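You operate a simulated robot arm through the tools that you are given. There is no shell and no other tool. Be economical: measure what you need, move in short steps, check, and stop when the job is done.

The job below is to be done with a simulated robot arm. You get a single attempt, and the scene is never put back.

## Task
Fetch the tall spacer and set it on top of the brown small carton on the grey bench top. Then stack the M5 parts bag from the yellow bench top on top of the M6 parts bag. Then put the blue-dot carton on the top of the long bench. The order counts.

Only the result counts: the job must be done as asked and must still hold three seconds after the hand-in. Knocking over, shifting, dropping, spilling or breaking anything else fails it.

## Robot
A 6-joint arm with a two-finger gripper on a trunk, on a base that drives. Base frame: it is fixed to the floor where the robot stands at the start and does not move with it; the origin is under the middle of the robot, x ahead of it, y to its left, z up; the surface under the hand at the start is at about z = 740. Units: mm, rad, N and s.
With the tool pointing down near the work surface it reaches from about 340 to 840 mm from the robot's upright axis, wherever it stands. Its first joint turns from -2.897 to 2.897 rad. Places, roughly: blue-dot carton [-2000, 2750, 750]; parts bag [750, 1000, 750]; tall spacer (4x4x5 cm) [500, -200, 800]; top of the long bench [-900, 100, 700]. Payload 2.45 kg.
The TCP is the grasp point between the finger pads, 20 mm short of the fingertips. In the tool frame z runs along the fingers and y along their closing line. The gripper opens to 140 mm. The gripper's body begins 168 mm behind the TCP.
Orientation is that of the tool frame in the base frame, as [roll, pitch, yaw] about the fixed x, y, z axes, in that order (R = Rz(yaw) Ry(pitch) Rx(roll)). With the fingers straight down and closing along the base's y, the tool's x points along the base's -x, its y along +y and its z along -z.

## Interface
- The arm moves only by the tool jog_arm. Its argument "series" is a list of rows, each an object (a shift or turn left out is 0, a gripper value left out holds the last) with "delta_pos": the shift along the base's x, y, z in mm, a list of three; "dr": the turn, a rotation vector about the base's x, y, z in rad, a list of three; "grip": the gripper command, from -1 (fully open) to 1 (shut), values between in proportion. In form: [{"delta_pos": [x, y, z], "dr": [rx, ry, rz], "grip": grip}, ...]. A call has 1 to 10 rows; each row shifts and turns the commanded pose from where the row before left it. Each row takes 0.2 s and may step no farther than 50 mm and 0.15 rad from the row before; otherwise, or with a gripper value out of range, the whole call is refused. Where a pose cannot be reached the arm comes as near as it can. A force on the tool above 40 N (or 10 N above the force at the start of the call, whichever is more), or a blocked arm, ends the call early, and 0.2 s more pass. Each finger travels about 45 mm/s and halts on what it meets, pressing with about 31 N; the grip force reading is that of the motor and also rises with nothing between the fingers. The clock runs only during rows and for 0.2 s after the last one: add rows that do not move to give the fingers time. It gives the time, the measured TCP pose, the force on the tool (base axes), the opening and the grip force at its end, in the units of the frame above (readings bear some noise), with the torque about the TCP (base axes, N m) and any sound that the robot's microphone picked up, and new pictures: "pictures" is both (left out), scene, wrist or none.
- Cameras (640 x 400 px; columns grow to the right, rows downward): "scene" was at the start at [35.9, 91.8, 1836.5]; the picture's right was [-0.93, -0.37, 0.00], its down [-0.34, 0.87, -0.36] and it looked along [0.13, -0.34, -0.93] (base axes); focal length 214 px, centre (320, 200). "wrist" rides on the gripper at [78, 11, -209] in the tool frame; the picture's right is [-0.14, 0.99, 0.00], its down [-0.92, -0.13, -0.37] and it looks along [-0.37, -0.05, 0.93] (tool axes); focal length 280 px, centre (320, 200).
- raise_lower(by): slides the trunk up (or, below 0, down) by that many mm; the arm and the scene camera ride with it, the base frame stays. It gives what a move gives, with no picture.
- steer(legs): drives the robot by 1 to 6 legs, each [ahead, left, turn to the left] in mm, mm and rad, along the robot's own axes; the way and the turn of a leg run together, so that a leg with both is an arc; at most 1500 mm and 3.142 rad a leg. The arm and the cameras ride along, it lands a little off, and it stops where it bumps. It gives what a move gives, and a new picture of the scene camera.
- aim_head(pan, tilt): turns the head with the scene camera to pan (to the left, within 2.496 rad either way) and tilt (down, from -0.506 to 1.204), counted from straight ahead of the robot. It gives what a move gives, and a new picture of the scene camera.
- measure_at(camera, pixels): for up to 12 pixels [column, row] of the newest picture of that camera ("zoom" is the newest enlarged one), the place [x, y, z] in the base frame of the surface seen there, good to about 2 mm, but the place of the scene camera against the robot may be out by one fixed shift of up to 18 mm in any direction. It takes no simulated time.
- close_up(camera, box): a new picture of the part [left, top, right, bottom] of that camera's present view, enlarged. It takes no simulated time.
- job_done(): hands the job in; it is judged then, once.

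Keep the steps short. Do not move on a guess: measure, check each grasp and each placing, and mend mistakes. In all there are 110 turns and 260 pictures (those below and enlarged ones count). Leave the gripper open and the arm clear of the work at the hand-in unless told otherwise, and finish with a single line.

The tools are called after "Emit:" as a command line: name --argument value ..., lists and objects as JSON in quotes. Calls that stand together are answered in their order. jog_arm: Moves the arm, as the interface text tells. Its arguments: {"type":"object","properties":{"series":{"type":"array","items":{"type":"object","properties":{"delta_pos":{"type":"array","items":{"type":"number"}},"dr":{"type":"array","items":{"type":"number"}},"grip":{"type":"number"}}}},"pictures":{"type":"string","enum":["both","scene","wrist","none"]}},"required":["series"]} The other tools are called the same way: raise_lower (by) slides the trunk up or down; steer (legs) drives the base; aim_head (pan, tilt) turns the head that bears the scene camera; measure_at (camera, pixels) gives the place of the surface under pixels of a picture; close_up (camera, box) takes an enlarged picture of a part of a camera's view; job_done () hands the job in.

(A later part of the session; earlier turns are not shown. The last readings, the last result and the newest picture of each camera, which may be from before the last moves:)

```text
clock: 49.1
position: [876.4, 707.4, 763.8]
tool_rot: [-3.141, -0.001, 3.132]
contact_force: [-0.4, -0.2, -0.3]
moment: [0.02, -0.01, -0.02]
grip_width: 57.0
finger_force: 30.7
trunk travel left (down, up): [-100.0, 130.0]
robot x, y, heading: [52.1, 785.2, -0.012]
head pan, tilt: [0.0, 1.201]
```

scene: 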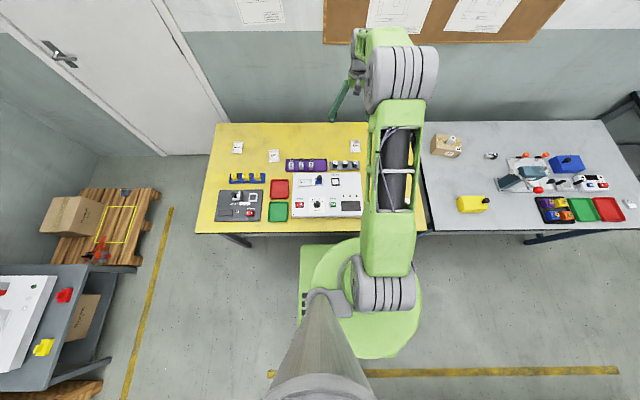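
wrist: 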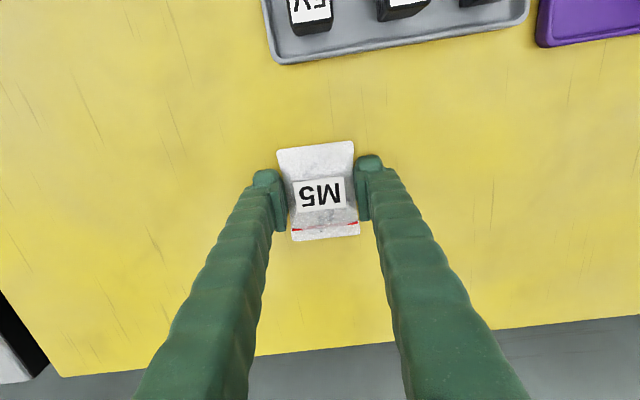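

Gripped at 57 mm. Gentle ramped lift and check.

Emit:
jog_arm --series '[{"delta_pos": [0, 0, 2]}, {"delta_pos": [0, 0, 4]}, {"delta_pos": [0, 0, 6]}, {"delta_pos": [0, 0, 10]}, {"delta_pos": [0, 0, 15]}, {"delta_pos": [0, 0, 18]}, {"delta_pos": [0, 0, 18]}, {"delta_pos": [0, 0, 15]}, {"delta_pos": [0, 0, 10]}, {"delta_pos": [0, 0, 5]}]' --pictures "wrist"

Emit:
measure_at --camera "wrist" --pixels '[[320, 192], [315, 155], [325, 232]]'

```text
clock: 51.3
position: [875.1, 705.7, 863.9]
tool_rot: [3.141, 0.0, 3.13]
contact_force: [0.5, -0.4, -1.5]
moment: [-0.03, 0.01, 0.05]
grip_width: 56.4
finger_force: 31.1
trunk travel left (down, up): [-100.0, 130.0]
robot x, y, heading: [51.8, 782.8, -0.011]
head pan, tilt: [0.0, 1.201]
```

wrist: 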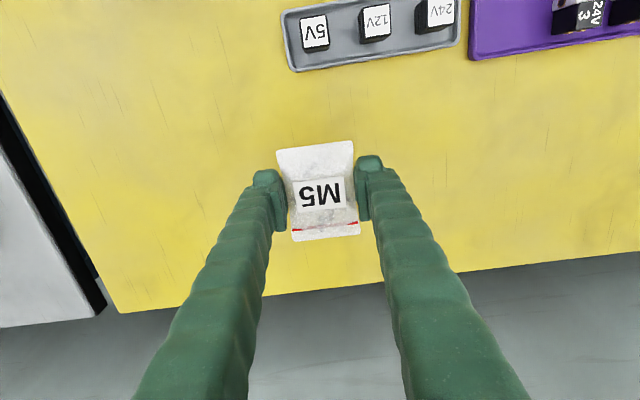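

```text
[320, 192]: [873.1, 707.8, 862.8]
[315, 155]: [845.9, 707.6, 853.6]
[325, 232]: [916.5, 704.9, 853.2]
```

Held well. Drive left 400 mm toward M6.

Emit:
steer --legs '[[0, 400, 0]]'

Emit:
jog_arm --series '[{"delta_pos": [-8, 0, 8]}, {"delta_pos": [-18, 0, 10]}, {"delta_pos": [-25, 0, 10]}, {"delta_pos": [-25, 0, 10]}, {"delta_pos": [-25, 0, 10]}, {"delta_pos": [-25, 0, 10]}, {"delta_pos": [-20, 0, 5]}, {"delta_pos": [-8, 0, 0]}]' --pictures "wrist"

```text
clock: 55.4
position: [878.8, 1111.7, 864.3]
tool_rot: [3.141, 0.0, 3.134]
contact_force: [1.2, 0.1, -0.5]
moment: [-0.01, 0.02, -0.02]
grip_width: 56.7
finger_force: 31.1
trunk travel left (down, up): [-100.0, 130.0]
robot x, y, heading: [58.0, 1184.6, -0.006]
head pan, tilt: [0.0, 1.201]
```

scene: 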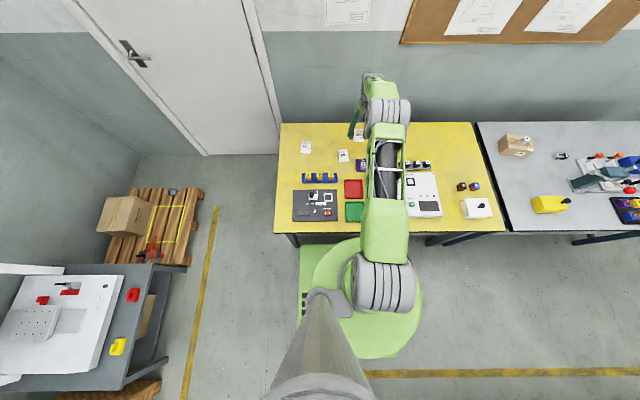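

```text
clock: 57.2
position: [723.7, 1111.2, 927.0]
tool_rot: [3.14, 0.001, 3.134]
contact_force: [-0.2, 0.0, -0.2]
moment: [-0.01, 0.0, -0.01]
grip_width: 56.7
finger_force: 30.7
trunk travel left (down, up): [-100.0, 130.0]
robot x, y, heading: [57.1, 1191.2, -0.009]
head pan, tilt: [0.0, 1.201]
```

wrist: 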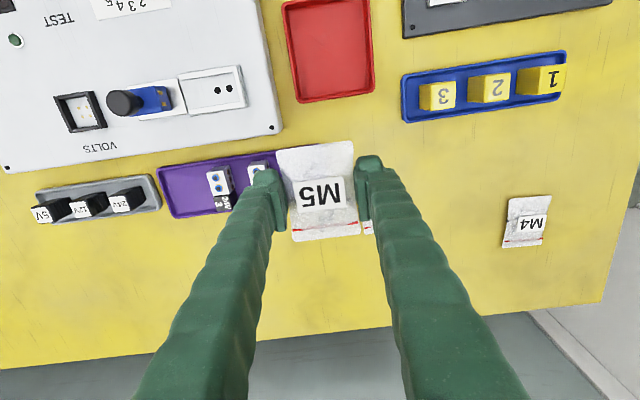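

M6 is hidden behind the held bag. Shift right 75 mm to reveal it for measuring.

Emit:
jog_arm --series '[{"delta_pos": [0, -10, 0]}, {"delta_pos": [0, -20, 0]}, {"delta_pos": [0, -25, 0]}, {"delta_pos": [0, -20, 0]}, {"delta_pos": [0, -8, 0]}, {}]' --pictures "wrist"

Emit:
close_up --camera "wrist" --box '[360, 160, 520, 260]'

```text
clock: 58.6
position: [724.4, 1028.2, 927.1]
tool_rot: [3.14, 0.0, 3.134]
contact_force: [-0.4, -0.5, -0.3]
moment: [-0.02, -0.02, -0.01]
grip_width: 56.4
finger_force: 30.6
trunk travel left (down, up): [-100.0, 130.0]
robot x, y, heading: [56.3, 1190.8, -0.011]
head pan, tilt: [0.0, 1.201]
```

wrist: 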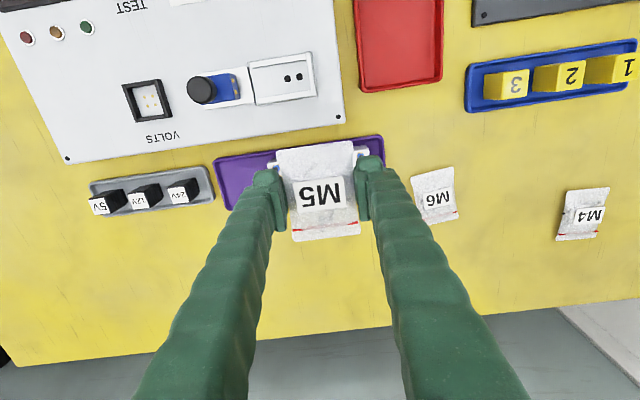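

```text
4.00 times, centred on (440, 210) of wrist
```

zoom: 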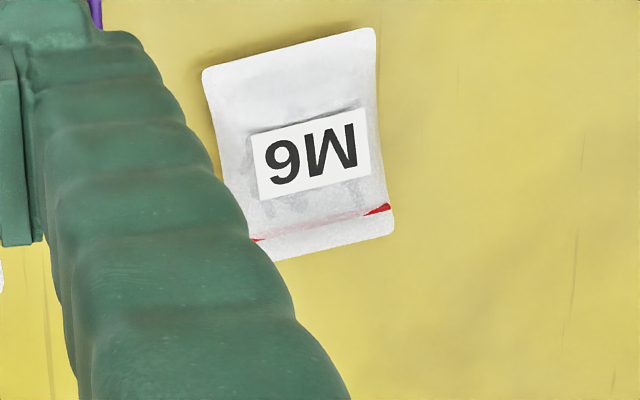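

Emit:
measure_at --camera "zoom" --pixels '[[208, 75], [368, 35], [388, 228], [275, 250], [310, 155], [290, 65], [330, 235], [380, 120], [217, 150], [255, 140], [362, 115]]'

Emit:
measure_at --camera "wrist" --pixels '[[279, 155], [350, 143], [358, 232], [294, 238], [320, 192], [365, 150], [375, 142], [300, 150]]'

```text
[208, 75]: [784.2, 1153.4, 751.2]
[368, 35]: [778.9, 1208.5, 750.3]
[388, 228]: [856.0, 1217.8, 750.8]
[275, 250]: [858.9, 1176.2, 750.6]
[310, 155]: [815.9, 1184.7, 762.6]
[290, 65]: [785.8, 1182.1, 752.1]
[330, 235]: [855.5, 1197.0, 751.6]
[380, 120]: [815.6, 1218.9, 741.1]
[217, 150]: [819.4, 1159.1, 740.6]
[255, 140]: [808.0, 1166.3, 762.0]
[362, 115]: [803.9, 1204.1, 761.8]
```

```text
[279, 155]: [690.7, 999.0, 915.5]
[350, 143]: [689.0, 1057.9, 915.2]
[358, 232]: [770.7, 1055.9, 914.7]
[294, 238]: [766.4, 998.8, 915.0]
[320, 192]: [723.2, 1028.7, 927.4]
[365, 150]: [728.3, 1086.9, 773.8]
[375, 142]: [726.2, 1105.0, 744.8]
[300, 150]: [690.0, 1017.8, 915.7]
```

M6: centre (820,1185.5), yaw +7°, top 762. Held M5 centre is +5 mm in x of TCP, yaw −1.5°. Move +91,+157 and turn +0.145 rad.

Emit:
jog_arm --series '[{"delta_pos": [5, 8, 0], "dr": [0, 0, 0.03]}, {"delta_pos": [12, 20, 0], "dr": [0, 0, 0.04]}, {"delta_pos": [14, 25, 0], "dr": [0, 0, 0.04]}, {"delta_pos": [15, 28, 0], "dr": [0, 0, 0.035]}, {"delta_pos": [15, 28, 0]}, {"delta_pos": [15, 25, 0]}, {"delta_pos": [10, 16, 0]}, {"delta_pos": [5, 7, 0]}, {}]' --pictures "none"

Emit:
jog_arm --series '[{"delta_pos": [0, 0, -6]}, {"delta_pos": [0, 0, -15]}, {"delta_pos": [0, 0, -22]}, {"delta_pos": [0, 0, -25]}, {"delta_pos": [0, 0, -20]}, {"delta_pos": [0, 0, -15]}, {"delta_pos": [0, 0, -8]}, {"delta_pos": [0, 0, -4]}, {}]' --pictures "wrist"

```text
clock: 60.6
position: [817.5, 1185.5, 929.3]
tool_rot: [-3.141, -0.001, -3.005]
contact_force: [-0.5, 0.4, -1.5]
moment: [0.01, 0.01, -0.01]
grip_width: 57.0
finger_force: 31.2
trunk travel left (down, up): [-100.0, 130.0]
robot x, y, heading: [57.3, 1189.2, -0.009]
head pan, tilt: [0.0, 1.201]
```

```text
clock: 62.6
position: [815.9, 1185.4, 812.7]
tool_rot: [3.141, -0.002, -3.006]
contact_force: [0.5, -0.1, -1.7]
moment: [-0.03, 0.02, 0.0]
grip_width: 56.6
finger_force: 30.6
trunk travel left (down, up): [-100.0, 130.0]
robot x, y, heading: [57.6, 1184.9, -0.005]
head pan, tilt: [0.0, 1.201]
```

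wrist: 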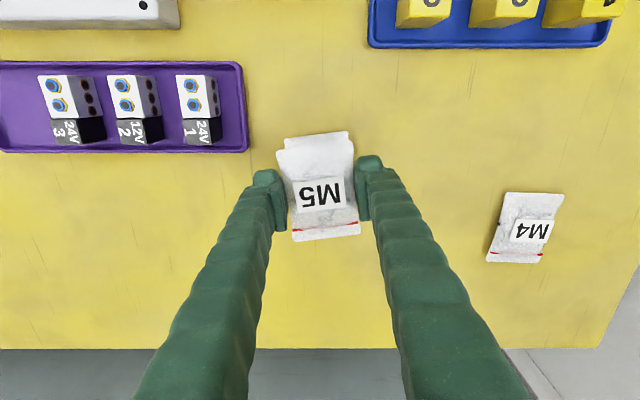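

Emit:
measure_at --camera "wrist" --pixels '[[289, 141], [346, 134], [280, 155], [350, 143], [358, 232], [294, 238], [320, 192]]'

```text
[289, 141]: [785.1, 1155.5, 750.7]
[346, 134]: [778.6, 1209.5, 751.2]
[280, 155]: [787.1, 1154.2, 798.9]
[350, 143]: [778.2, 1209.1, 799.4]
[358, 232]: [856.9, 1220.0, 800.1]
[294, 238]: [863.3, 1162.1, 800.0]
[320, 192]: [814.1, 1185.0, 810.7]
```

Perfectly aligned. M5's bottom ≈ 789, M6 top ≈ 762. Lower 24 mm, then in tiny steps.

Emit:
jog_arm --series '[{"delta_pos": [0, 0, -5]}, {"delta_pos": [0, 0, -8]}, {"delta_pos": [0, 0, -6]}, {"delta_pos": [0, 0, -3]}, {"delta_pos": [0, 0, -2]}, {}]' --pictures "wrist"

Emit:
measure_at --camera "wrist" --pixels '[[320, 192], [285, 155], [345, 145], [355, 232]]'

```text
clock: 64.0
position: [816.7, 1185.6, 788.0]
tool_rot: [3.142, -0.001, -3.004]
contact_force: [0.6, 0.4, -0.2]
moment: [0.0, 0.02, -0.01]
grip_width: 56.7
finger_force: 30.9
trunk travel left (down, up): [-100.0, 130.0]
robot x, y, heading: [55.2, 1190.2, -0.01]
head pan, tilt: [0.0, 1.201]
```

wrist: 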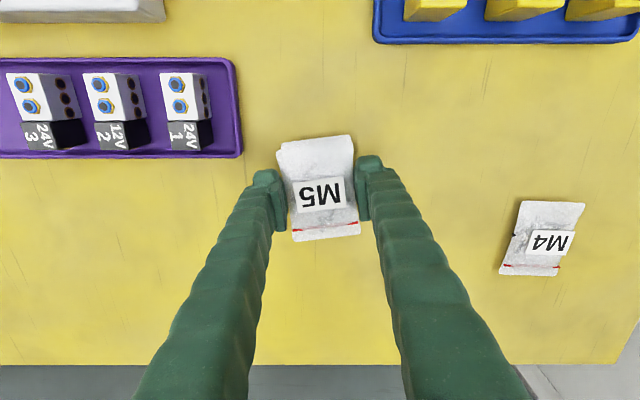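

```text
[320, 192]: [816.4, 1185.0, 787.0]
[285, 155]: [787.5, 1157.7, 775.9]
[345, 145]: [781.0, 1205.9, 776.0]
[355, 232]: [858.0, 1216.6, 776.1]
```

Emit:
jog_arm --series '[{"delta_pos": [0, 0, -1]}, {"delta_pos": [0, 0, -1]}, {}]' --pictures "none"

Emit:
jog_arm --series '[{"delta_pos": [0, 0, -0.7]}, {}]' --pictures "none"

```text
clock: 64.8
position: [816.9, 1185.5, 786.1]
tool_rot: [3.141, -0.001, -3.005]
contact_force: [0.4, 0.1, -1.4]
moment: [0.0, -0.02, -0.02]
grip_width: 56.5
finger_force: 31.2
trunk travel left (down, up): [-100.0, 130.0]
robot x, y, heading: [58.3, 1189.3, -0.008]
head pan, tilt: [0.0, 1.201]
```

```text
clock: 65.4
position: [815.1, 1185.2, 785.0]
tool_rot: [3.141, 0.0, -3.005]
contact_force: [-0.1, -0.2, -0.2]
moment: [-0.01, 0.0, 0.01]
grip_width: 56.7
finger_force: 30.9
trunk travel left (down, up): [-100.0, 130.0]
robot x, y, heading: [57.2, 1187.9, -0.005]
head pan, tilt: [0.0, 1.201]
```

Within a millimetre of contact. Open gently.

Emit:
jog_arm --series '[{"grip": 0.1}, {"grip": 0.0}, {"grip": -0.1}, {"grip": -0.25}, {}]' --pictures "wrist"

Emit:
measure_at --camera "wrist" --pixels '[[320, 192], [285, 155], [345, 145], [355, 232]]'

```text
clock: 66.6
position: [816.1, 1185.7, 785.5]
tool_rot: [3.14, 0.001, -3.004]
contact_force: [0.1, 0.1, 0.2]
moment: [0.01, -0.03, -0.01]
grip_width: 87.4
finger_force: 0.0
trunk travel left (down, up): [-100.0, 130.0]
robot x, y, heading: [59.8, 1189.5, -0.01]
head pan, tilt: [0.0, 1.201]
```

wrist: 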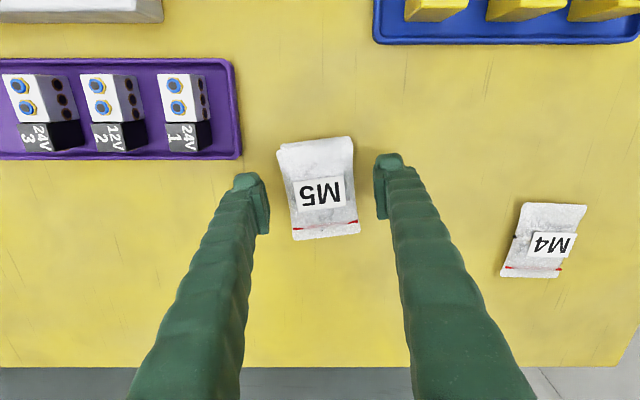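

```text
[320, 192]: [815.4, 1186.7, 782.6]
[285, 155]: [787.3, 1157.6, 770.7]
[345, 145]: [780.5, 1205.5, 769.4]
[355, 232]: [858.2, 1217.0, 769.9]
```

M5 rests level on M6. Rise and pull the arm in, then look around for the blue-dot carton.

Emit:
jog_arm --series '[{"delta_pos": [0, 0, 10]}, {"delta_pos": [0, 0, 30]}, {"delta_pos": [0, 0, 45]}, {"delta_pos": [0, 0, 45]}, {"delta_pos": [0, 0, 45]}, {"delta_pos": [0, 0, 45]}, {"delta_pos": [-40, 0, 25]}, {"delta_pos": [-45, 0, 0]}, {"delta_pos": [-45, 0, 0]}, {"delta_pos": [-45, 0, 0]}]' --pictures "wrist"

Emit:
jog_arm --series '[{"delta_pos": [-45, 0, 0], "dr": [0, 0, -0.1]}, {"delta_pos": [-45, 0, 0], "dr": [0, 0, -0.03]}, {"delta_pos": [-45, 0, 0]}, {"delta_pos": [-45, 0, 0]}]' --pictures "none"

Emit:
aim_head --pan 1.8 --tilt 0.6

Emit:
aim_head --pan 2.49 --tilt 0.6

```text
clock: 68.8
position: [642.4, 1193.4, 1030.7]
tool_rot: [-3.141, 0.0, -3.005]
contact_force: [0.2, -1.0, -0.1]
moment: [-0.03, -0.02, -0.02]
grip_width: 87.3
finger_force: 0.1
trunk travel left (down, up): [-100.0, 130.0]
robot x, y, heading: [59.5, 1191.7, -0.009]
head pan, tilt: [0.0, 1.201]
```

wrist: 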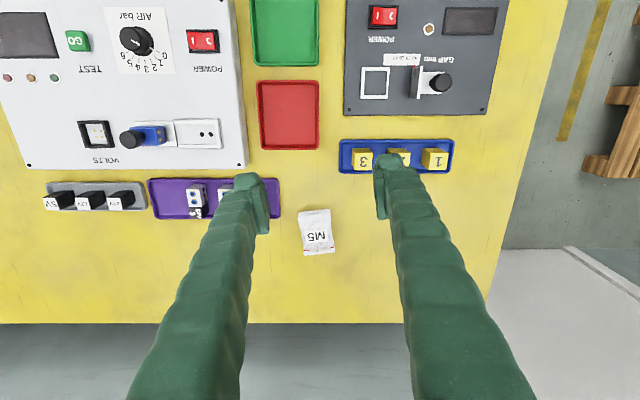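

```text
clock: 69.8
position: [459.0, 1185.6, 1029.6]
tool_rot: [-3.14, 0.0, -3.134]
contact_force: [-0.5, 0.7, -0.3]
moment: [0.01, -0.07, 0.0]
grip_width: 87.5
finger_force: 0.1
trunk travel left (down, up): [-100.0, 130.0]
robot x, y, heading: [60.6, 1190.9, -0.004]
head pan, tilt: [0.0, 1.201]
```

```text
clock: 71.6
position: [462.0, 1188.2, 1028.9]
tool_rot: [-3.141, 0.0, -3.136]
contact_force: [0.3, 0.7, -0.6]
moment: [0.0, -0.01, -0.01]
grip_width: 87.0
finger_force: 0.1
trunk travel left (down, up): [-100.0, 130.0]
robot x, y, heading: [57.1, 1188.7, -0.012]
head pan, tilt: [1.799, 0.6]
```

scene: 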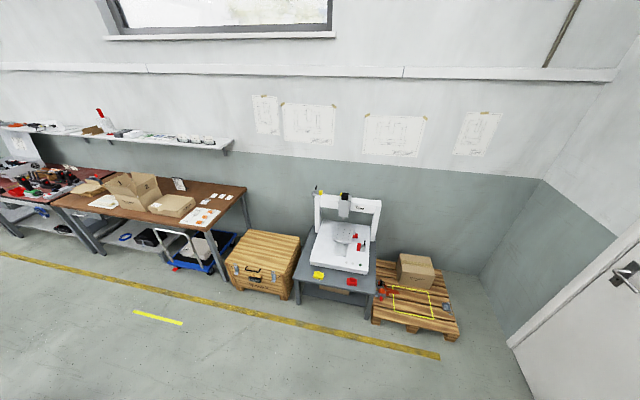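

```text
clock: 72.7
position: [460.9, 1187.1, 1028.6]
tool_rot: [-3.141, -0.001, -3.136]
contact_force: [0.2, 0.2, 0.2]
moment: [-0.03, -0.03, 0.0]
grip_width: 87.4
finger_force: 0.0
trunk travel left (down, up): [-100.0, 130.0]
robot x, y, heading: [60.6, 1190.0, -0.011]
head pan, tilt: [2.491, 0.6]
```

scene: 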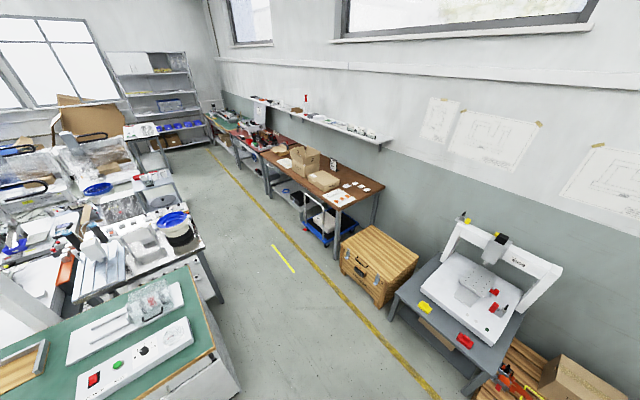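

Cartons stand on the brown bench. Enlarge and measure there.

Emit:
close_up --camera "scene" --box '[240, 120, 400, 220]'

Emit:
measure_at --camera "scene" --pixels '[[305, 155], [325, 180], [285, 162], [345, 200], [272, 205], [60, 345], [150, 300], [378, 265], [215, 340], [285, 258]]'

```text
4.00 times, centred on (320, 170) of scene
```

zoom: 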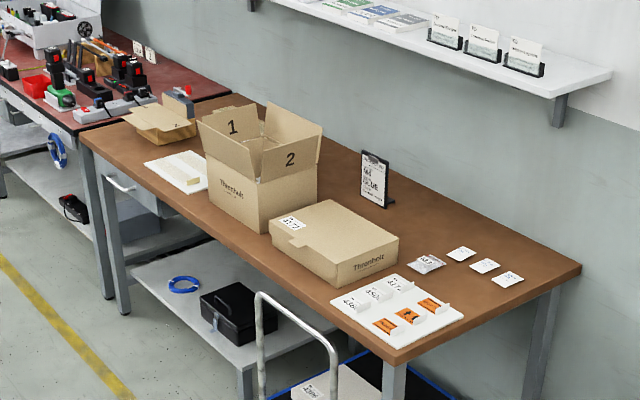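

```text
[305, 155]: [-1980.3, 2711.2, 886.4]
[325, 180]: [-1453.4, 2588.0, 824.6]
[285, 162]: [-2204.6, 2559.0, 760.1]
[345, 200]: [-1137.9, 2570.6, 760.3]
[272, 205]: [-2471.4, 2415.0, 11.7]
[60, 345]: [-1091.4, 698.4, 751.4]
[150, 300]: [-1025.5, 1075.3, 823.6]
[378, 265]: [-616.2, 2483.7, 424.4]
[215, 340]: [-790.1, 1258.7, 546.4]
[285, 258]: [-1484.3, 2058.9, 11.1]
```

Drive plan: back off, then along the aisle. First measure obstacles along the aisle.

Emit:
measure_at --camera "scene" --pixels '[[343, 275], [375, 303], [392, 312], [475, 385], [500, 395], [338, 258], [320, 235], [200, 238], [225, 300], [235, 375], [205, 250], [175, 200]]'

Emit:
close_up --camera "scene" --box '[0, 80, 256, 400]'

```text
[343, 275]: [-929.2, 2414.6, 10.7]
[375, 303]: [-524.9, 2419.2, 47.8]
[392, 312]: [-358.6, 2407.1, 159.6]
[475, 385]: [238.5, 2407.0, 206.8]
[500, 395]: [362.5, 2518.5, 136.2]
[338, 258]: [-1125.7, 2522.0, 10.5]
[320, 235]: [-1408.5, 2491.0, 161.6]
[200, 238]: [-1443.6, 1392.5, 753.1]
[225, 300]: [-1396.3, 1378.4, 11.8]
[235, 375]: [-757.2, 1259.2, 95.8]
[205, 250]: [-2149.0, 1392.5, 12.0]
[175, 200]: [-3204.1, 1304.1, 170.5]
```

```text
1.25 times, centred on (128, 240) of scene
```

zoom: 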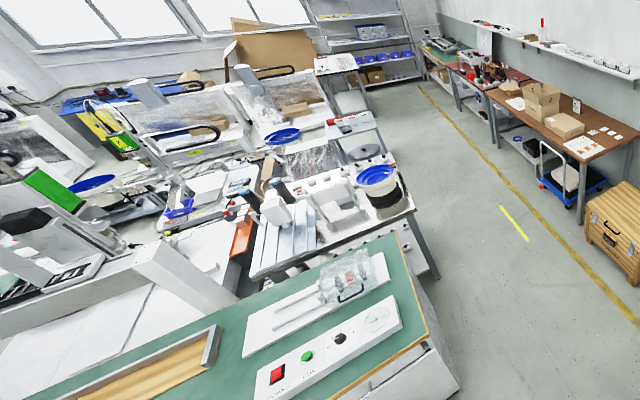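

Emit:
steer --legs '[[-350, 0, 0], [0, 680, 0], [0, 0, 1.57]]'

Emit:
aim_head --pan 0.6 --tilt 0.9

```text
clock: 84.8
position: [-297.3, 2264.9, 1030.1]
tool_rot: [3.14, 0.001, -1.522]
contact_force: [-0.3, 0.0, 0.3]
moment: [0.02, -0.01, 0.01]
grip_width: 87.5
finger_force: 0.0
trunk travel left (down, up): [-100.0, 130.0]
robot x, y, heading: [-284.6, 1862.7, 1.603]
head pan, tilt: [2.491, 0.6]
```

scene: 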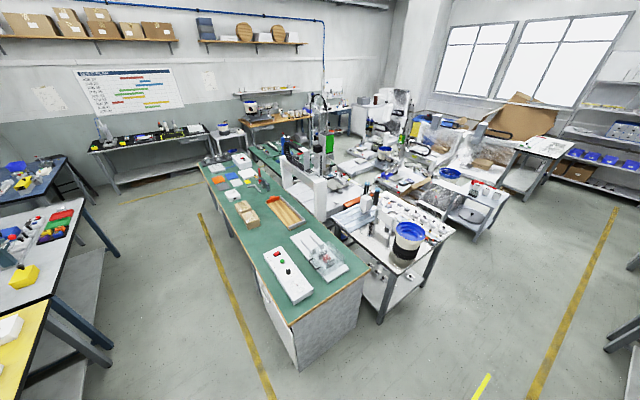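

```text
clock: 86.6
position: [-296.4, 2265.0, 1030.1]
tool_rot: [-3.14, -0.001, -1.523]
contact_force: [-0.1, 0.8, -1.2]
moment: [0.01, 0.02, -0.05]
grip_width: 87.4
finger_force: 0.1
trunk travel left (down, up): [-100.0, 130.0]
robot x, y, heading: [-281.3, 1861.4, 1.608]
head pan, tilt: [0.6, 0.901]
```

scene: 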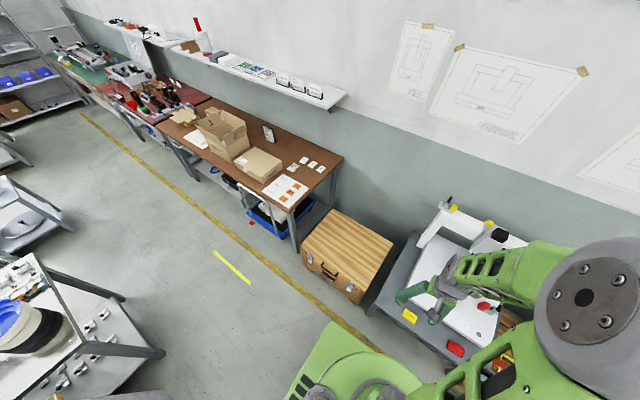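

Aisle is clear. Correct the heading and drive left (−x) 1450.

Emit:
steer --legs '[[0, 0, -0.035], [0, 1450, 0]]'

Emit:
aim_head --pan 0.0 --tilt 0.8

```text
clock: 99.6
position: [-1695.1, 2273.8, 1028.1]
tool_rot: [-3.141, 0.001, -1.567]
contact_force: [0.8, 0.0, -0.6]
moment: [-0.01, 0.03, 0.0]
grip_width: 87.5
finger_force: 0.0
trunk travel left (down, up): [-100.0, 130.0]
robot x, y, heading: [-1695.6, 1871.3, 1.559]
head pan, tilt: [0.6, 0.901]
```

scene: 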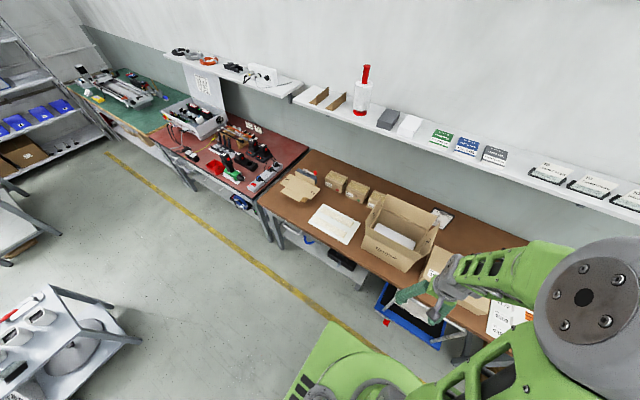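

```text
clock: 100.6
position: [-1694.4, 2274.3, 1029.4]
tool_rot: [-3.14, 0.0, -1.568]
contact_force: [0.4, -0.6, 0.3]
moment: [0.03, 0.03, 0.01]
grip_width: 87.5
finger_force: 0.0
trunk travel left (down, up): [-100.0, 130.0]
robot x, y, heading: [-1700.1, 1870.1, 1.559]
head pan, tilt: [0.0, 0.799]
```

scene: 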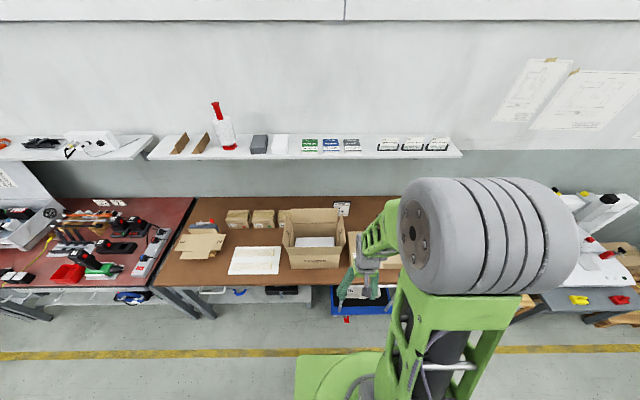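

Three small cartons stand at the back, left of the open box (px 225–300, 218). Enlarge.

Emit:
close_up --camera "scene" --box '[200, 190, 360, 290]'

Emit:
measure_at --camera "scene" --pixels '[[237, 213], [237, 222], [262, 213], [262, 223], [287, 213], [285, 220], [315, 240], [250, 235], [200, 240], [220, 272]]'

```text
4.00 times, centred on (280, 240) of scene
```

zoom: 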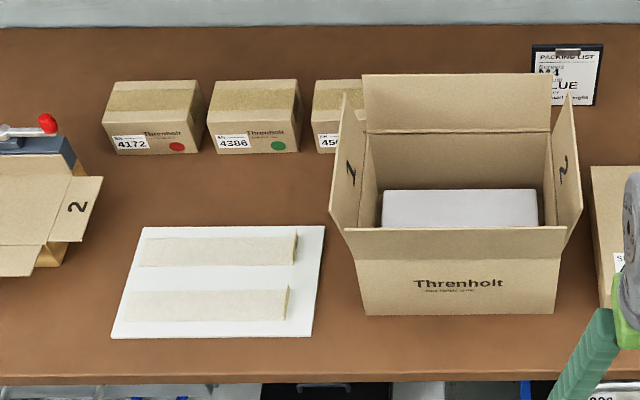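

```text
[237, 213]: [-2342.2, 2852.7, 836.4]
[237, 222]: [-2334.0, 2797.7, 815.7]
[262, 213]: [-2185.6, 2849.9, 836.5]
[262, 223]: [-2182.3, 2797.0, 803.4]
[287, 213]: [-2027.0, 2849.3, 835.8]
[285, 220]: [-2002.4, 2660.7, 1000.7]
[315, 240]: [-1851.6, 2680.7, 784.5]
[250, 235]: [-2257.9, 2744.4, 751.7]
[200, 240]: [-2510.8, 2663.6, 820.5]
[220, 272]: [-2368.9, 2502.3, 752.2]
```

The third carton (label 450x, partly behind the box's flap) should be the blue-dot one. Drive left 380 to look, and measure the shelf and bench.

Emit:
measure_at --camera "scene" --pixels '[[250, 157], [250, 150], [250, 138], [250, 170], [250, 192], [260, 200], [250, 282], [250, 288], [250, 295], [342, 210]]'

Emit:
steer --legs '[[0, 400, 0.012]]'

Emit:
aim_head --pan 0.0 --tilt 0.85

```text
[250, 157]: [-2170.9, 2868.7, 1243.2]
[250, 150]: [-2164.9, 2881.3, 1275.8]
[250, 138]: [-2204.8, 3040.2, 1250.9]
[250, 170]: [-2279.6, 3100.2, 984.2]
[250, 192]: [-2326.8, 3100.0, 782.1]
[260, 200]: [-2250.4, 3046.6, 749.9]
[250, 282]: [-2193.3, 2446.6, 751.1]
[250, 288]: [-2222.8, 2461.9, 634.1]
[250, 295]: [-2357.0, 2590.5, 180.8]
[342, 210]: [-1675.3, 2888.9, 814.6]
```

```text
clock: 104.6
position: [-2093.1, 2277.9, 1028.9]
tool_rot: [3.141, -0.001, -1.563]
contact_force: [0.6, 0.2, -0.2]
moment: [-0.03, -0.01, 0.03]
grip_width: 87.7
finger_force: 0.1
trunk travel left (down, up): [-100.0, 130.0]
robot x, y, heading: [-2094.7, 1876.6, 1.558]
head pan, tilt: [0.0, 0.799]
```

scene: 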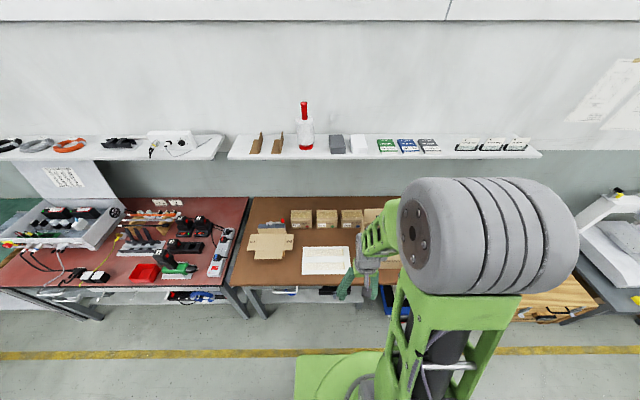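

```text
clock: 105.3
position: [-2092.8, 2277.7, 1028.3]
tool_rot: [-3.141, 0.0, -1.564]
contact_force: [-0.1, -0.6, 0.1]
moment: [-0.03, 0.01, 0.03]
grip_width: 87.5
finger_force: 0.1
trunk travel left (down, up): [-100.0, 130.0]
robot x, y, heading: [-2095.7, 1876.6, 1.56]
head pan, tilt: [0.0, 0.85]
```

scene: 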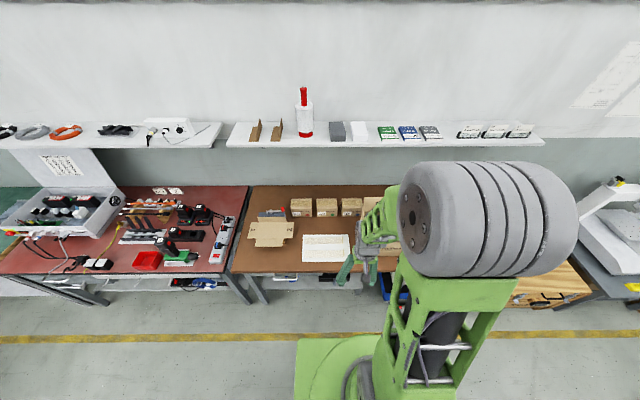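

Emit:
close_up --camera "scene" --box '[270, 170, 410, 260]'

Emit:
measure_at --camera "zoom" --pixels '[[100, 135], [195, 135], [105, 200], [195, 200], [215, 135], [310, 135], [215, 200], [308, 200], [332, 135], [405, 135], [332, 200], [420, 110]]'

```text
4.44 times, centred on (340, 215) of scene
```

zoom: 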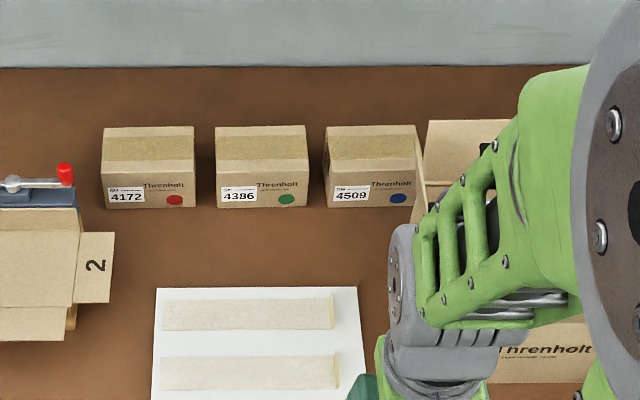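

```text
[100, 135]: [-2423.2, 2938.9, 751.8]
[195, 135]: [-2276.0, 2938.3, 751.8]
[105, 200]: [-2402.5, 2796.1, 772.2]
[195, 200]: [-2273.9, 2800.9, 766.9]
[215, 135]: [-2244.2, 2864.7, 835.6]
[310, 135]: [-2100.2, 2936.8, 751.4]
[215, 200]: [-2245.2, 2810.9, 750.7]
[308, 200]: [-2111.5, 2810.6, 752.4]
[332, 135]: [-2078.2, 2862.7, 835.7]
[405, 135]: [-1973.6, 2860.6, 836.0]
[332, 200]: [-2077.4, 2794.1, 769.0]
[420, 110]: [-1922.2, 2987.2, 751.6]
```

Blue-dot carton (#4509) identified. Drive ahead 170 mm, then reach out and use the wrist camera.

Emit:
steer --legs '[[170, 30, 0.01]]'

Emit:
jog_arm --series '[{"delta_pos": [0, 20, 30]}, {"delta_pos": [0, 40, 20]}, {"delta_pos": [0, 40, 0]}, {"delta_pos": [0, 30, 0]}, {}]' --pictures "both"

```text
clock: 106.7
position: [-2129.1, 2448.3, 1028.2]
tool_rot: [-3.142, -0.002, -1.549]
contact_force: [0.4, 0.6, 0.1]
moment: [-0.06, 0.0, -0.01]
grip_width: 87.5
finger_force: 0.1
trunk travel left (down, up): [-100.0, 130.0]
robot x, y, heading: [-2124.6, 2042.5, 1.575]
head pan, tilt: [0.0, 0.85]
```

scene: 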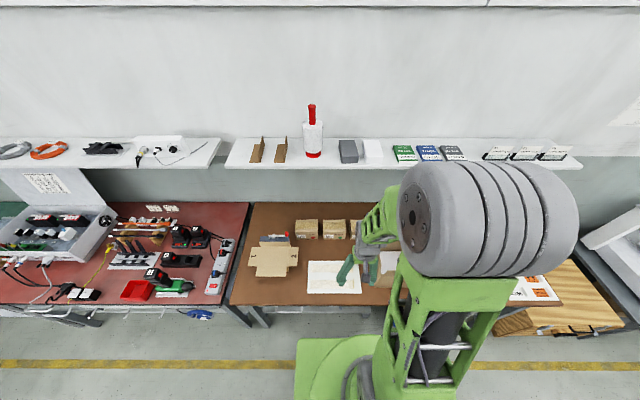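

```text
clock: 107.9
position: [-2128.1, 2577.6, 1082.4]
tool_rot: [-3.141, 0.001, -1.551]
contact_force: [-0.1, -0.8, -1.1]
moment: [-0.02, 0.03, -0.03]
grip_width: 87.3
finger_force: 0.0
trunk travel left (down, up): [-100.0, 130.0]
robot x, y, heading: [-2122.9, 2045.1, 1.57]
head pan, tilt: [0.0, 0.85]
```

scene: 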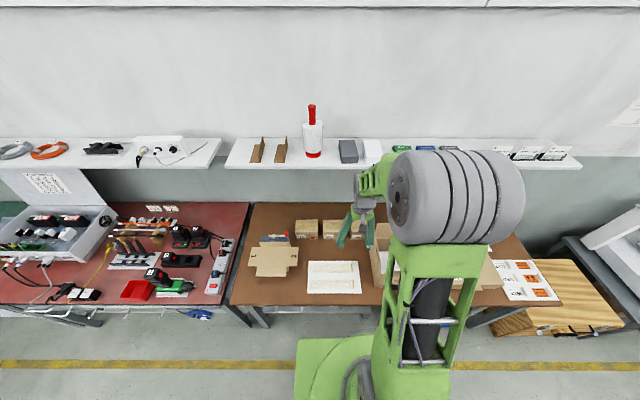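
wrist: 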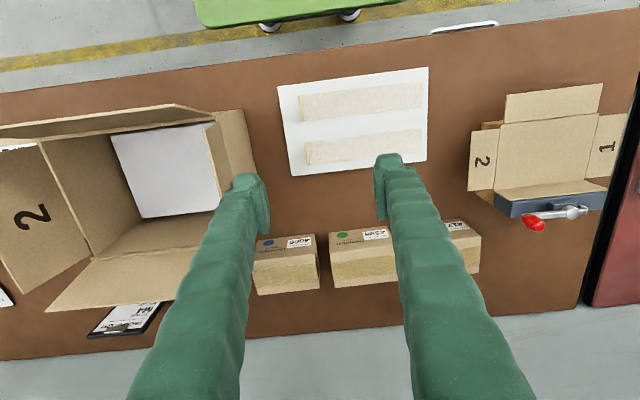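

Emit:
jog_arm --series '[{"delta_pos": [25, 0, 20]}, {"delta_pos": [30, 0, 10]}, {}]' --pictures "wrist"

Emit:
close_up --camera "wrist" --box '[200, 100, 440, 300]'

```text
clock: 108.7
position: [-2073.3, 2578.1, 1112.1]
tool_rot: [3.14, -0.002, -1.552]
contact_force: [0.4, 0.3, -1.0]
moment: [0.0, 0.01, 0.03]
grip_width: 87.5
finger_force: 0.2
trunk travel left (down, up): [-100.0, 130.0]
robot x, y, heading: [-2121.6, 2041.6, 1.574]
head pan, tilt: [0.0, 0.85]
```

wrist: 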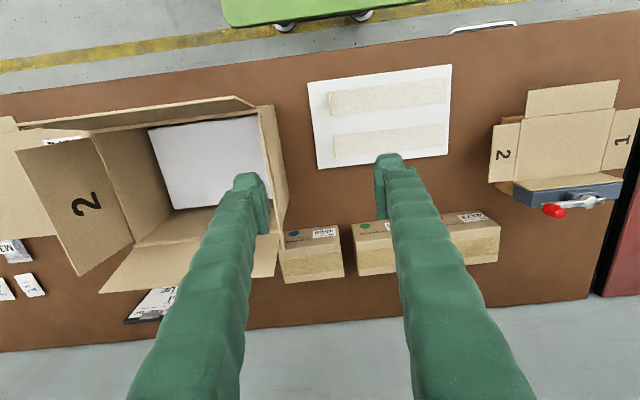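

```text
2.00 times, centred on (320, 200) of wrist
```

zoom: 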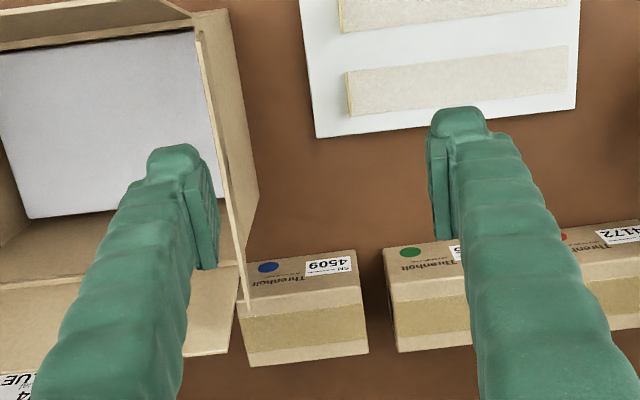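

Emit:
measure_at --camera "zoom" --pixels '[[355, 285], [365, 345], [252, 358], [250, 300], [300, 330], [240, 290], [225, 130], [205, 60], [398, 345], [392, 295], [245, 268], [210, 340]]'

Emit:
measure_at --camera "wrist" --pixels '[[276, 240], [258, 110], [284, 265], [275, 275], [282, 200], [300, 250]]'

```text
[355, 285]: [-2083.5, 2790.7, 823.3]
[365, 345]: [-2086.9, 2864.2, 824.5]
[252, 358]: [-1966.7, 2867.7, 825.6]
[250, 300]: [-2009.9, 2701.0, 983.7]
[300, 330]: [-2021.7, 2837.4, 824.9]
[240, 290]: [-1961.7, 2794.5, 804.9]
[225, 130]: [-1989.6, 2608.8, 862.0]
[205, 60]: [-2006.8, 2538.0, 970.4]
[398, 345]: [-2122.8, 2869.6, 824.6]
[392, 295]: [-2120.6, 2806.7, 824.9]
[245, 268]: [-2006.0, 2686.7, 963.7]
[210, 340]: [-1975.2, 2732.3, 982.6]
```

```text
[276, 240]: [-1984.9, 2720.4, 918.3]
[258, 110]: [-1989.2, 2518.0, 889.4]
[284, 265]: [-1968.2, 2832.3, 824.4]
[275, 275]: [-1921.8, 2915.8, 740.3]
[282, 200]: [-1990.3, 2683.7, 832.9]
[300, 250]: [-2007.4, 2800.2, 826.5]
```

Blue carton: x −2087..−1962, y 2791..2868, top 824.5. A shelf is above at y≥2870, z≈1240, so I check how tall the wrist is.

Emit:
close_up --camera "scene" --box '[310, 120, 470, 260]'

Emit:
aim_head --pan 0.0 --tilt 0.4

Emit:
close_up --camera "scene" --box '[300, 200, 480, 380]'

```text
2.86 times, centred on (390, 190) of scene
```

zoom: 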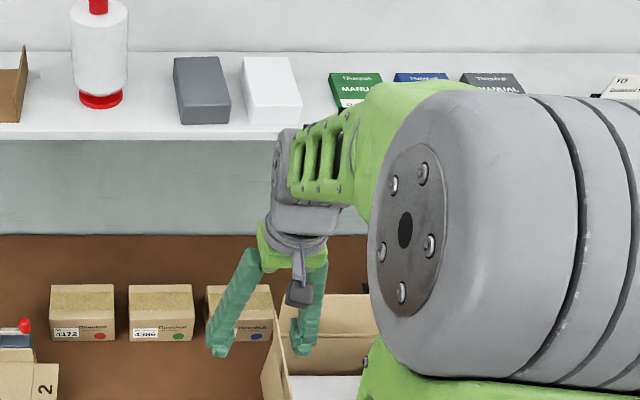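

```text
clock: 109.6
position: [-2073.9, 2578.3, 1112.0]
tool_rot: [3.141, -0.001, -1.553]
contact_force: [-0.4, -0.6, -0.6]
moment: [-0.01, -0.03, -0.02]
grip_width: 87.2
finger_force: 0.1
trunk travel left (down, up): [-100.0, 130.0]
robot x, y, heading: [-2126.1, 2039.6, 1.574]
head pan, tilt: [0.0, 0.4]
```

scene: 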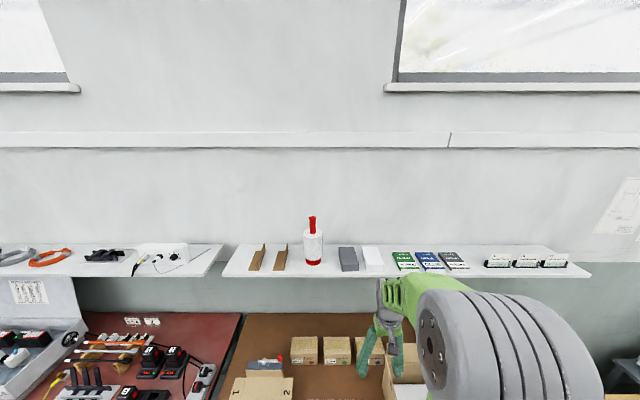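

```text
2.22 times, centred on (390, 290) of scene
```

zoom: 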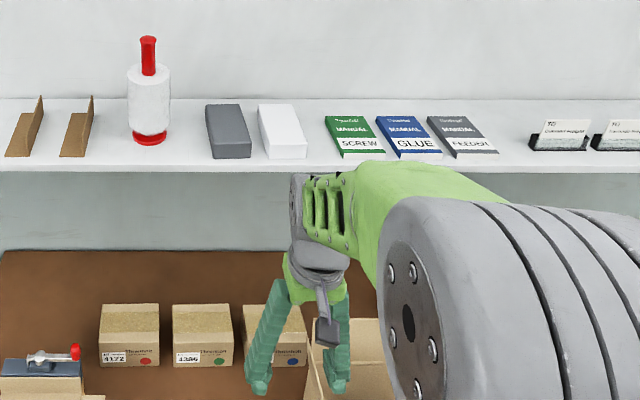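

Emit:
measure_at --camera "zoom" --pixels '[[296, 185], [300, 215], [310, 180], [340, 175], [400, 170], [320, 258], [320, 285], [270, 280], [330, 330], [258, 385], [340, 380], [360, 240]]'

```text
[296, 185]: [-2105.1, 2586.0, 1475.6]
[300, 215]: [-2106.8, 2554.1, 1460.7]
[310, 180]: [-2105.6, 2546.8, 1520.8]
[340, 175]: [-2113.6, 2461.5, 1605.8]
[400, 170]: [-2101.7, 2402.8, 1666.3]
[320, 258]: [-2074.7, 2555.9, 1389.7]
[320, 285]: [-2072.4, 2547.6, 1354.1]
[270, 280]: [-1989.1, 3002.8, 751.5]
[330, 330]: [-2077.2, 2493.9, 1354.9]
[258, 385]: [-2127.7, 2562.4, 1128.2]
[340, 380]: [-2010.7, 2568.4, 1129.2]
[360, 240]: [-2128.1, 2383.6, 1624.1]
```

The wrist tops out ~380 mm above the TCP, so it fits just below the shelf if I stay at y≤2829 and low. Measure the box's flap corners precisely.

Emit:
measure_at --camera "wrist" --pixels '[[277, 230], [277, 260], [274, 276], [268, 276], [262, 274], [282, 220], [286, 205], [322, 252], [250, 260], [278, 245]]'

Emit:
close_up --camera "wrist" --box '[220, 190, 360, 300]'

```text
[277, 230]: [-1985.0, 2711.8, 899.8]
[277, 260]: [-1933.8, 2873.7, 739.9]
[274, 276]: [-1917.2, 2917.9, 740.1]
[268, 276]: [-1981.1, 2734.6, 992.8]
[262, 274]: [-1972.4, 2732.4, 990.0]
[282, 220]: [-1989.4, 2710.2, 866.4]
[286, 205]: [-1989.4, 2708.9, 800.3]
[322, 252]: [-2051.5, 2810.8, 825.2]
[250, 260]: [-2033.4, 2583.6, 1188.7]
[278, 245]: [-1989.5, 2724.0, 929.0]
```

```text
3.64 times, centred on (290, 245) of wrist
```

zoom: 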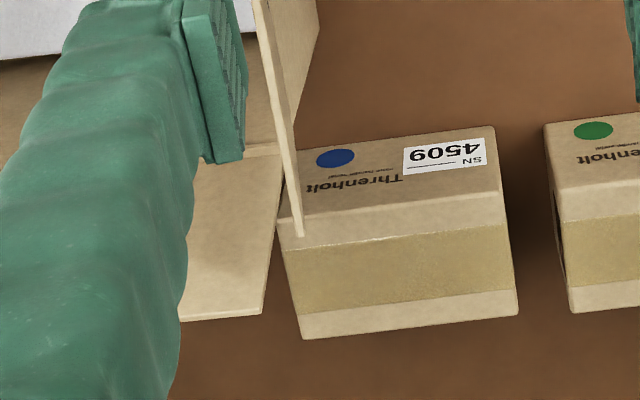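

Plan: x −2048, descend in front at y 2740 to z 870, then go to y 2812, then down.

Emit:
jog_arm --series '[{"delta_pos": [0, 40, 0], "grip": -0.857}, {"delta_pos": [5, 45, 0]}, {"delta_pos": [10, 45, -20]}, {"delta_pos": [10, 32, -45]}, {"delta_pos": [0, 0, -45]}, {"delta_pos": [0, 0, -45]}, {"delta_pos": [0, 0, -45]}, {"delta_pos": [0, 0, -30]}, {}]' --pictures "wrist"

Emit:
aim_head --pan 0.0 --tilt 0.6

Emit:
close_up --camera "scene" --box '[300, 150, 480, 300]'

```text
refused: row 3 steps farther than a row can; nothing moved
```

```text
clock: 110.4
position: [-2072.8, 2578.4, 1111.6]
tool_rot: [3.142, 0.0, -1.551]
contact_force: [-0.4, -0.2, -0.5]
moment: [0.02, -0.02, 0.02]
grip_width: 87.5
finger_force: 0.2
trunk travel left (down, up): [-100.0, 130.0]
robot x, y, heading: [-2124.7, 2040.1, 1.575]
head pan, tilt: [0.0, 0.6]
```

scene: 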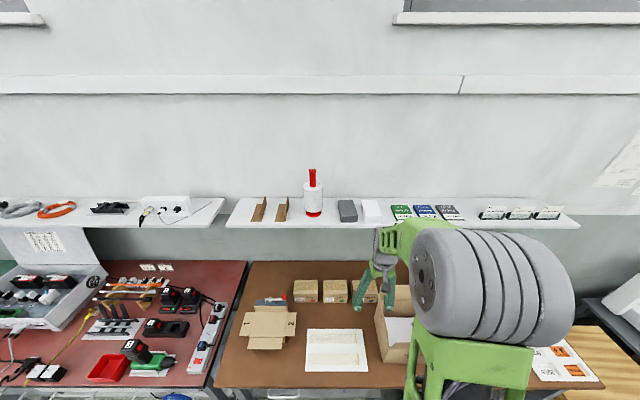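

```text
2.67 times, centred on (390, 225) of scene
```

zoom: 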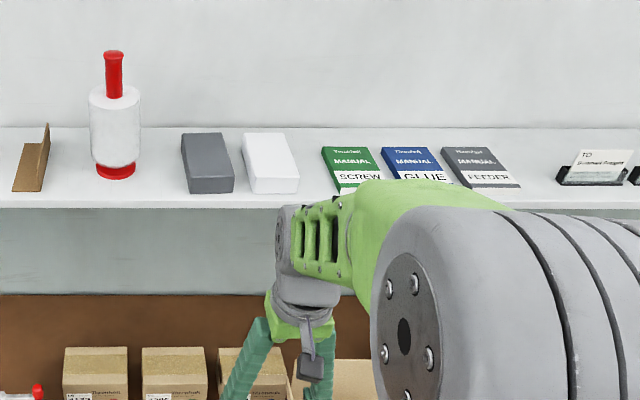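

Emit:
jog_arm --series '[{"delta_pos": [0, 40, 0], "grip": -0.857}, {"delta_pos": [5, 45, 0]}, {"delta_pos": [10, 42, -15]}, {"delta_pos": [10, 34, -30]}, {"delta_pos": [0, 0, -45]}, {"delta_pos": [0, 0, -45]}, {"delta_pos": [0, 0, -45]}, {"delta_pos": [0, 0, -45]}, {"delta_pos": [0, 0, -17]}, {}]' --pictures "both"

Emit:
close_up --camera "scene" --box '[300, 150, 480, 300]'

```text
clock: 111.7
position: [-2048.2, 2750.6, 1003.2]
tool_rot: [-3.136, 0.025, -1.548]
contact_force: [-3.2, -0.2, 13.3]
moment: [-0.12, -0.89, -0.01]
grip_width: 129.9
finger_force: 0.0
trunk travel left (down, up): [-100.0, 130.0]
robot x, y, heading: [-2126.7, 2042.7, 1.575]
head pan, tilt: [0.0, 0.6]
stopped in row 6: the force on the tool passed its limit at 74 N (the readings are from after the stop); the commanded pose is now the measured one
```

scene: 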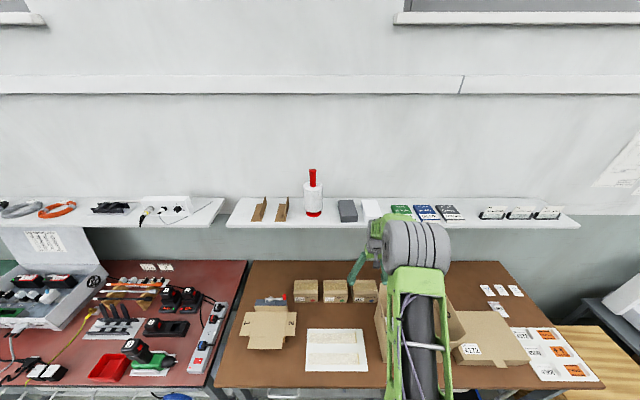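
wrist: 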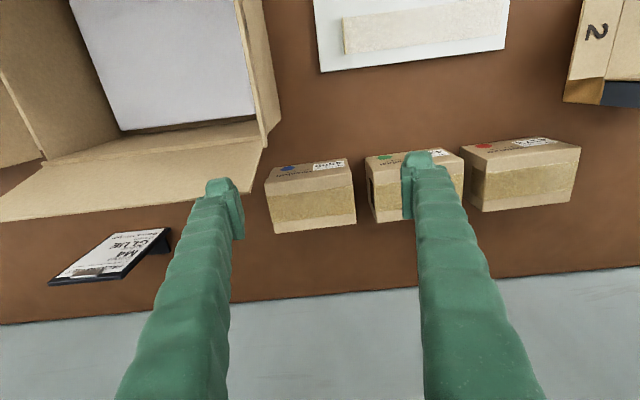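

```text
2.67 times, centred on (390, 225) of scene
```

zoom: 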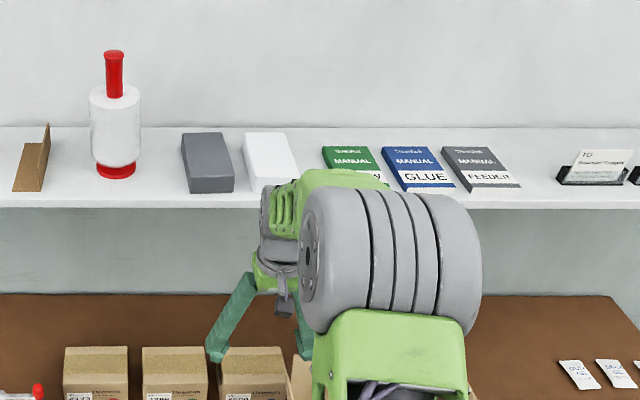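

My mistake: in this yaw the fingers close along x, and the left finger touched the box's back flap. Raise at once and check the box.

Emit:
jog_arm --series '[{"delta_pos": [0, 0, 15]}, {"delta_pos": [0, -10, 40], "dr": [0, 0, 0]}, {"delta_pos": [-10, -20, 40]}, {}]' --pictures "wrist"

Emit:
aim_head --pan 0.0 --tilt 0.8

```text
clock: 112.7
position: [-2058.4, 2719.9, 1093.2]
tool_rot: [-3.139, 0.02, -1.549]
contact_force: [0.4, -1.0, 1.4]
moment: [0.02, -0.02, -0.03]
grip_width: 129.8
finger_force: 0.0
trunk travel left (down, up): [-100.0, 130.0]
robot x, y, heading: [-2127.4, 2043.6, 1.576]
head pan, tilt: [0.0, 0.6]
```

wrist: 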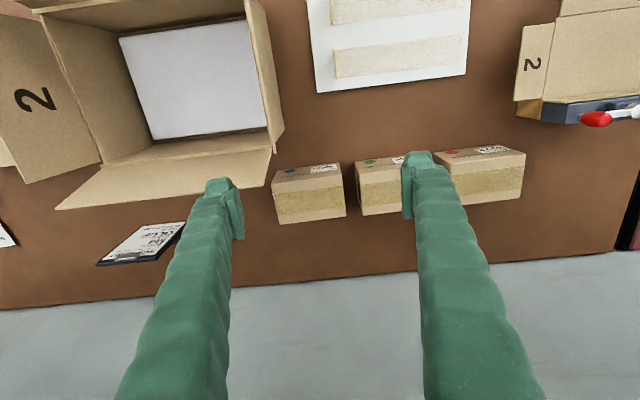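

```text
clock: 113.5
position: [-2057.9, 2720.9, 1093.8]
tool_rot: [-3.139, 0.021, -1.552]
contact_force: [0.9, -0.7, -0.1]
moment: [-0.01, -0.01, 0.02]
grip_width: 129.8
finger_force: 0.1
trunk travel left (down, up): [-100.0, 130.0]
robot x, y, heading: [-2125.7, 2042.7, 1.572]
head pan, tilt: [0.0, 0.799]
```

scene: 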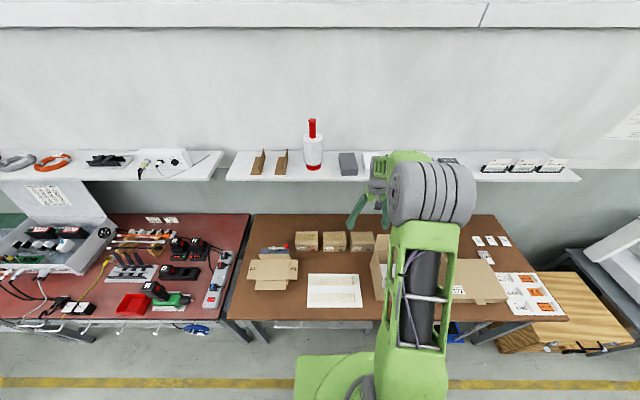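

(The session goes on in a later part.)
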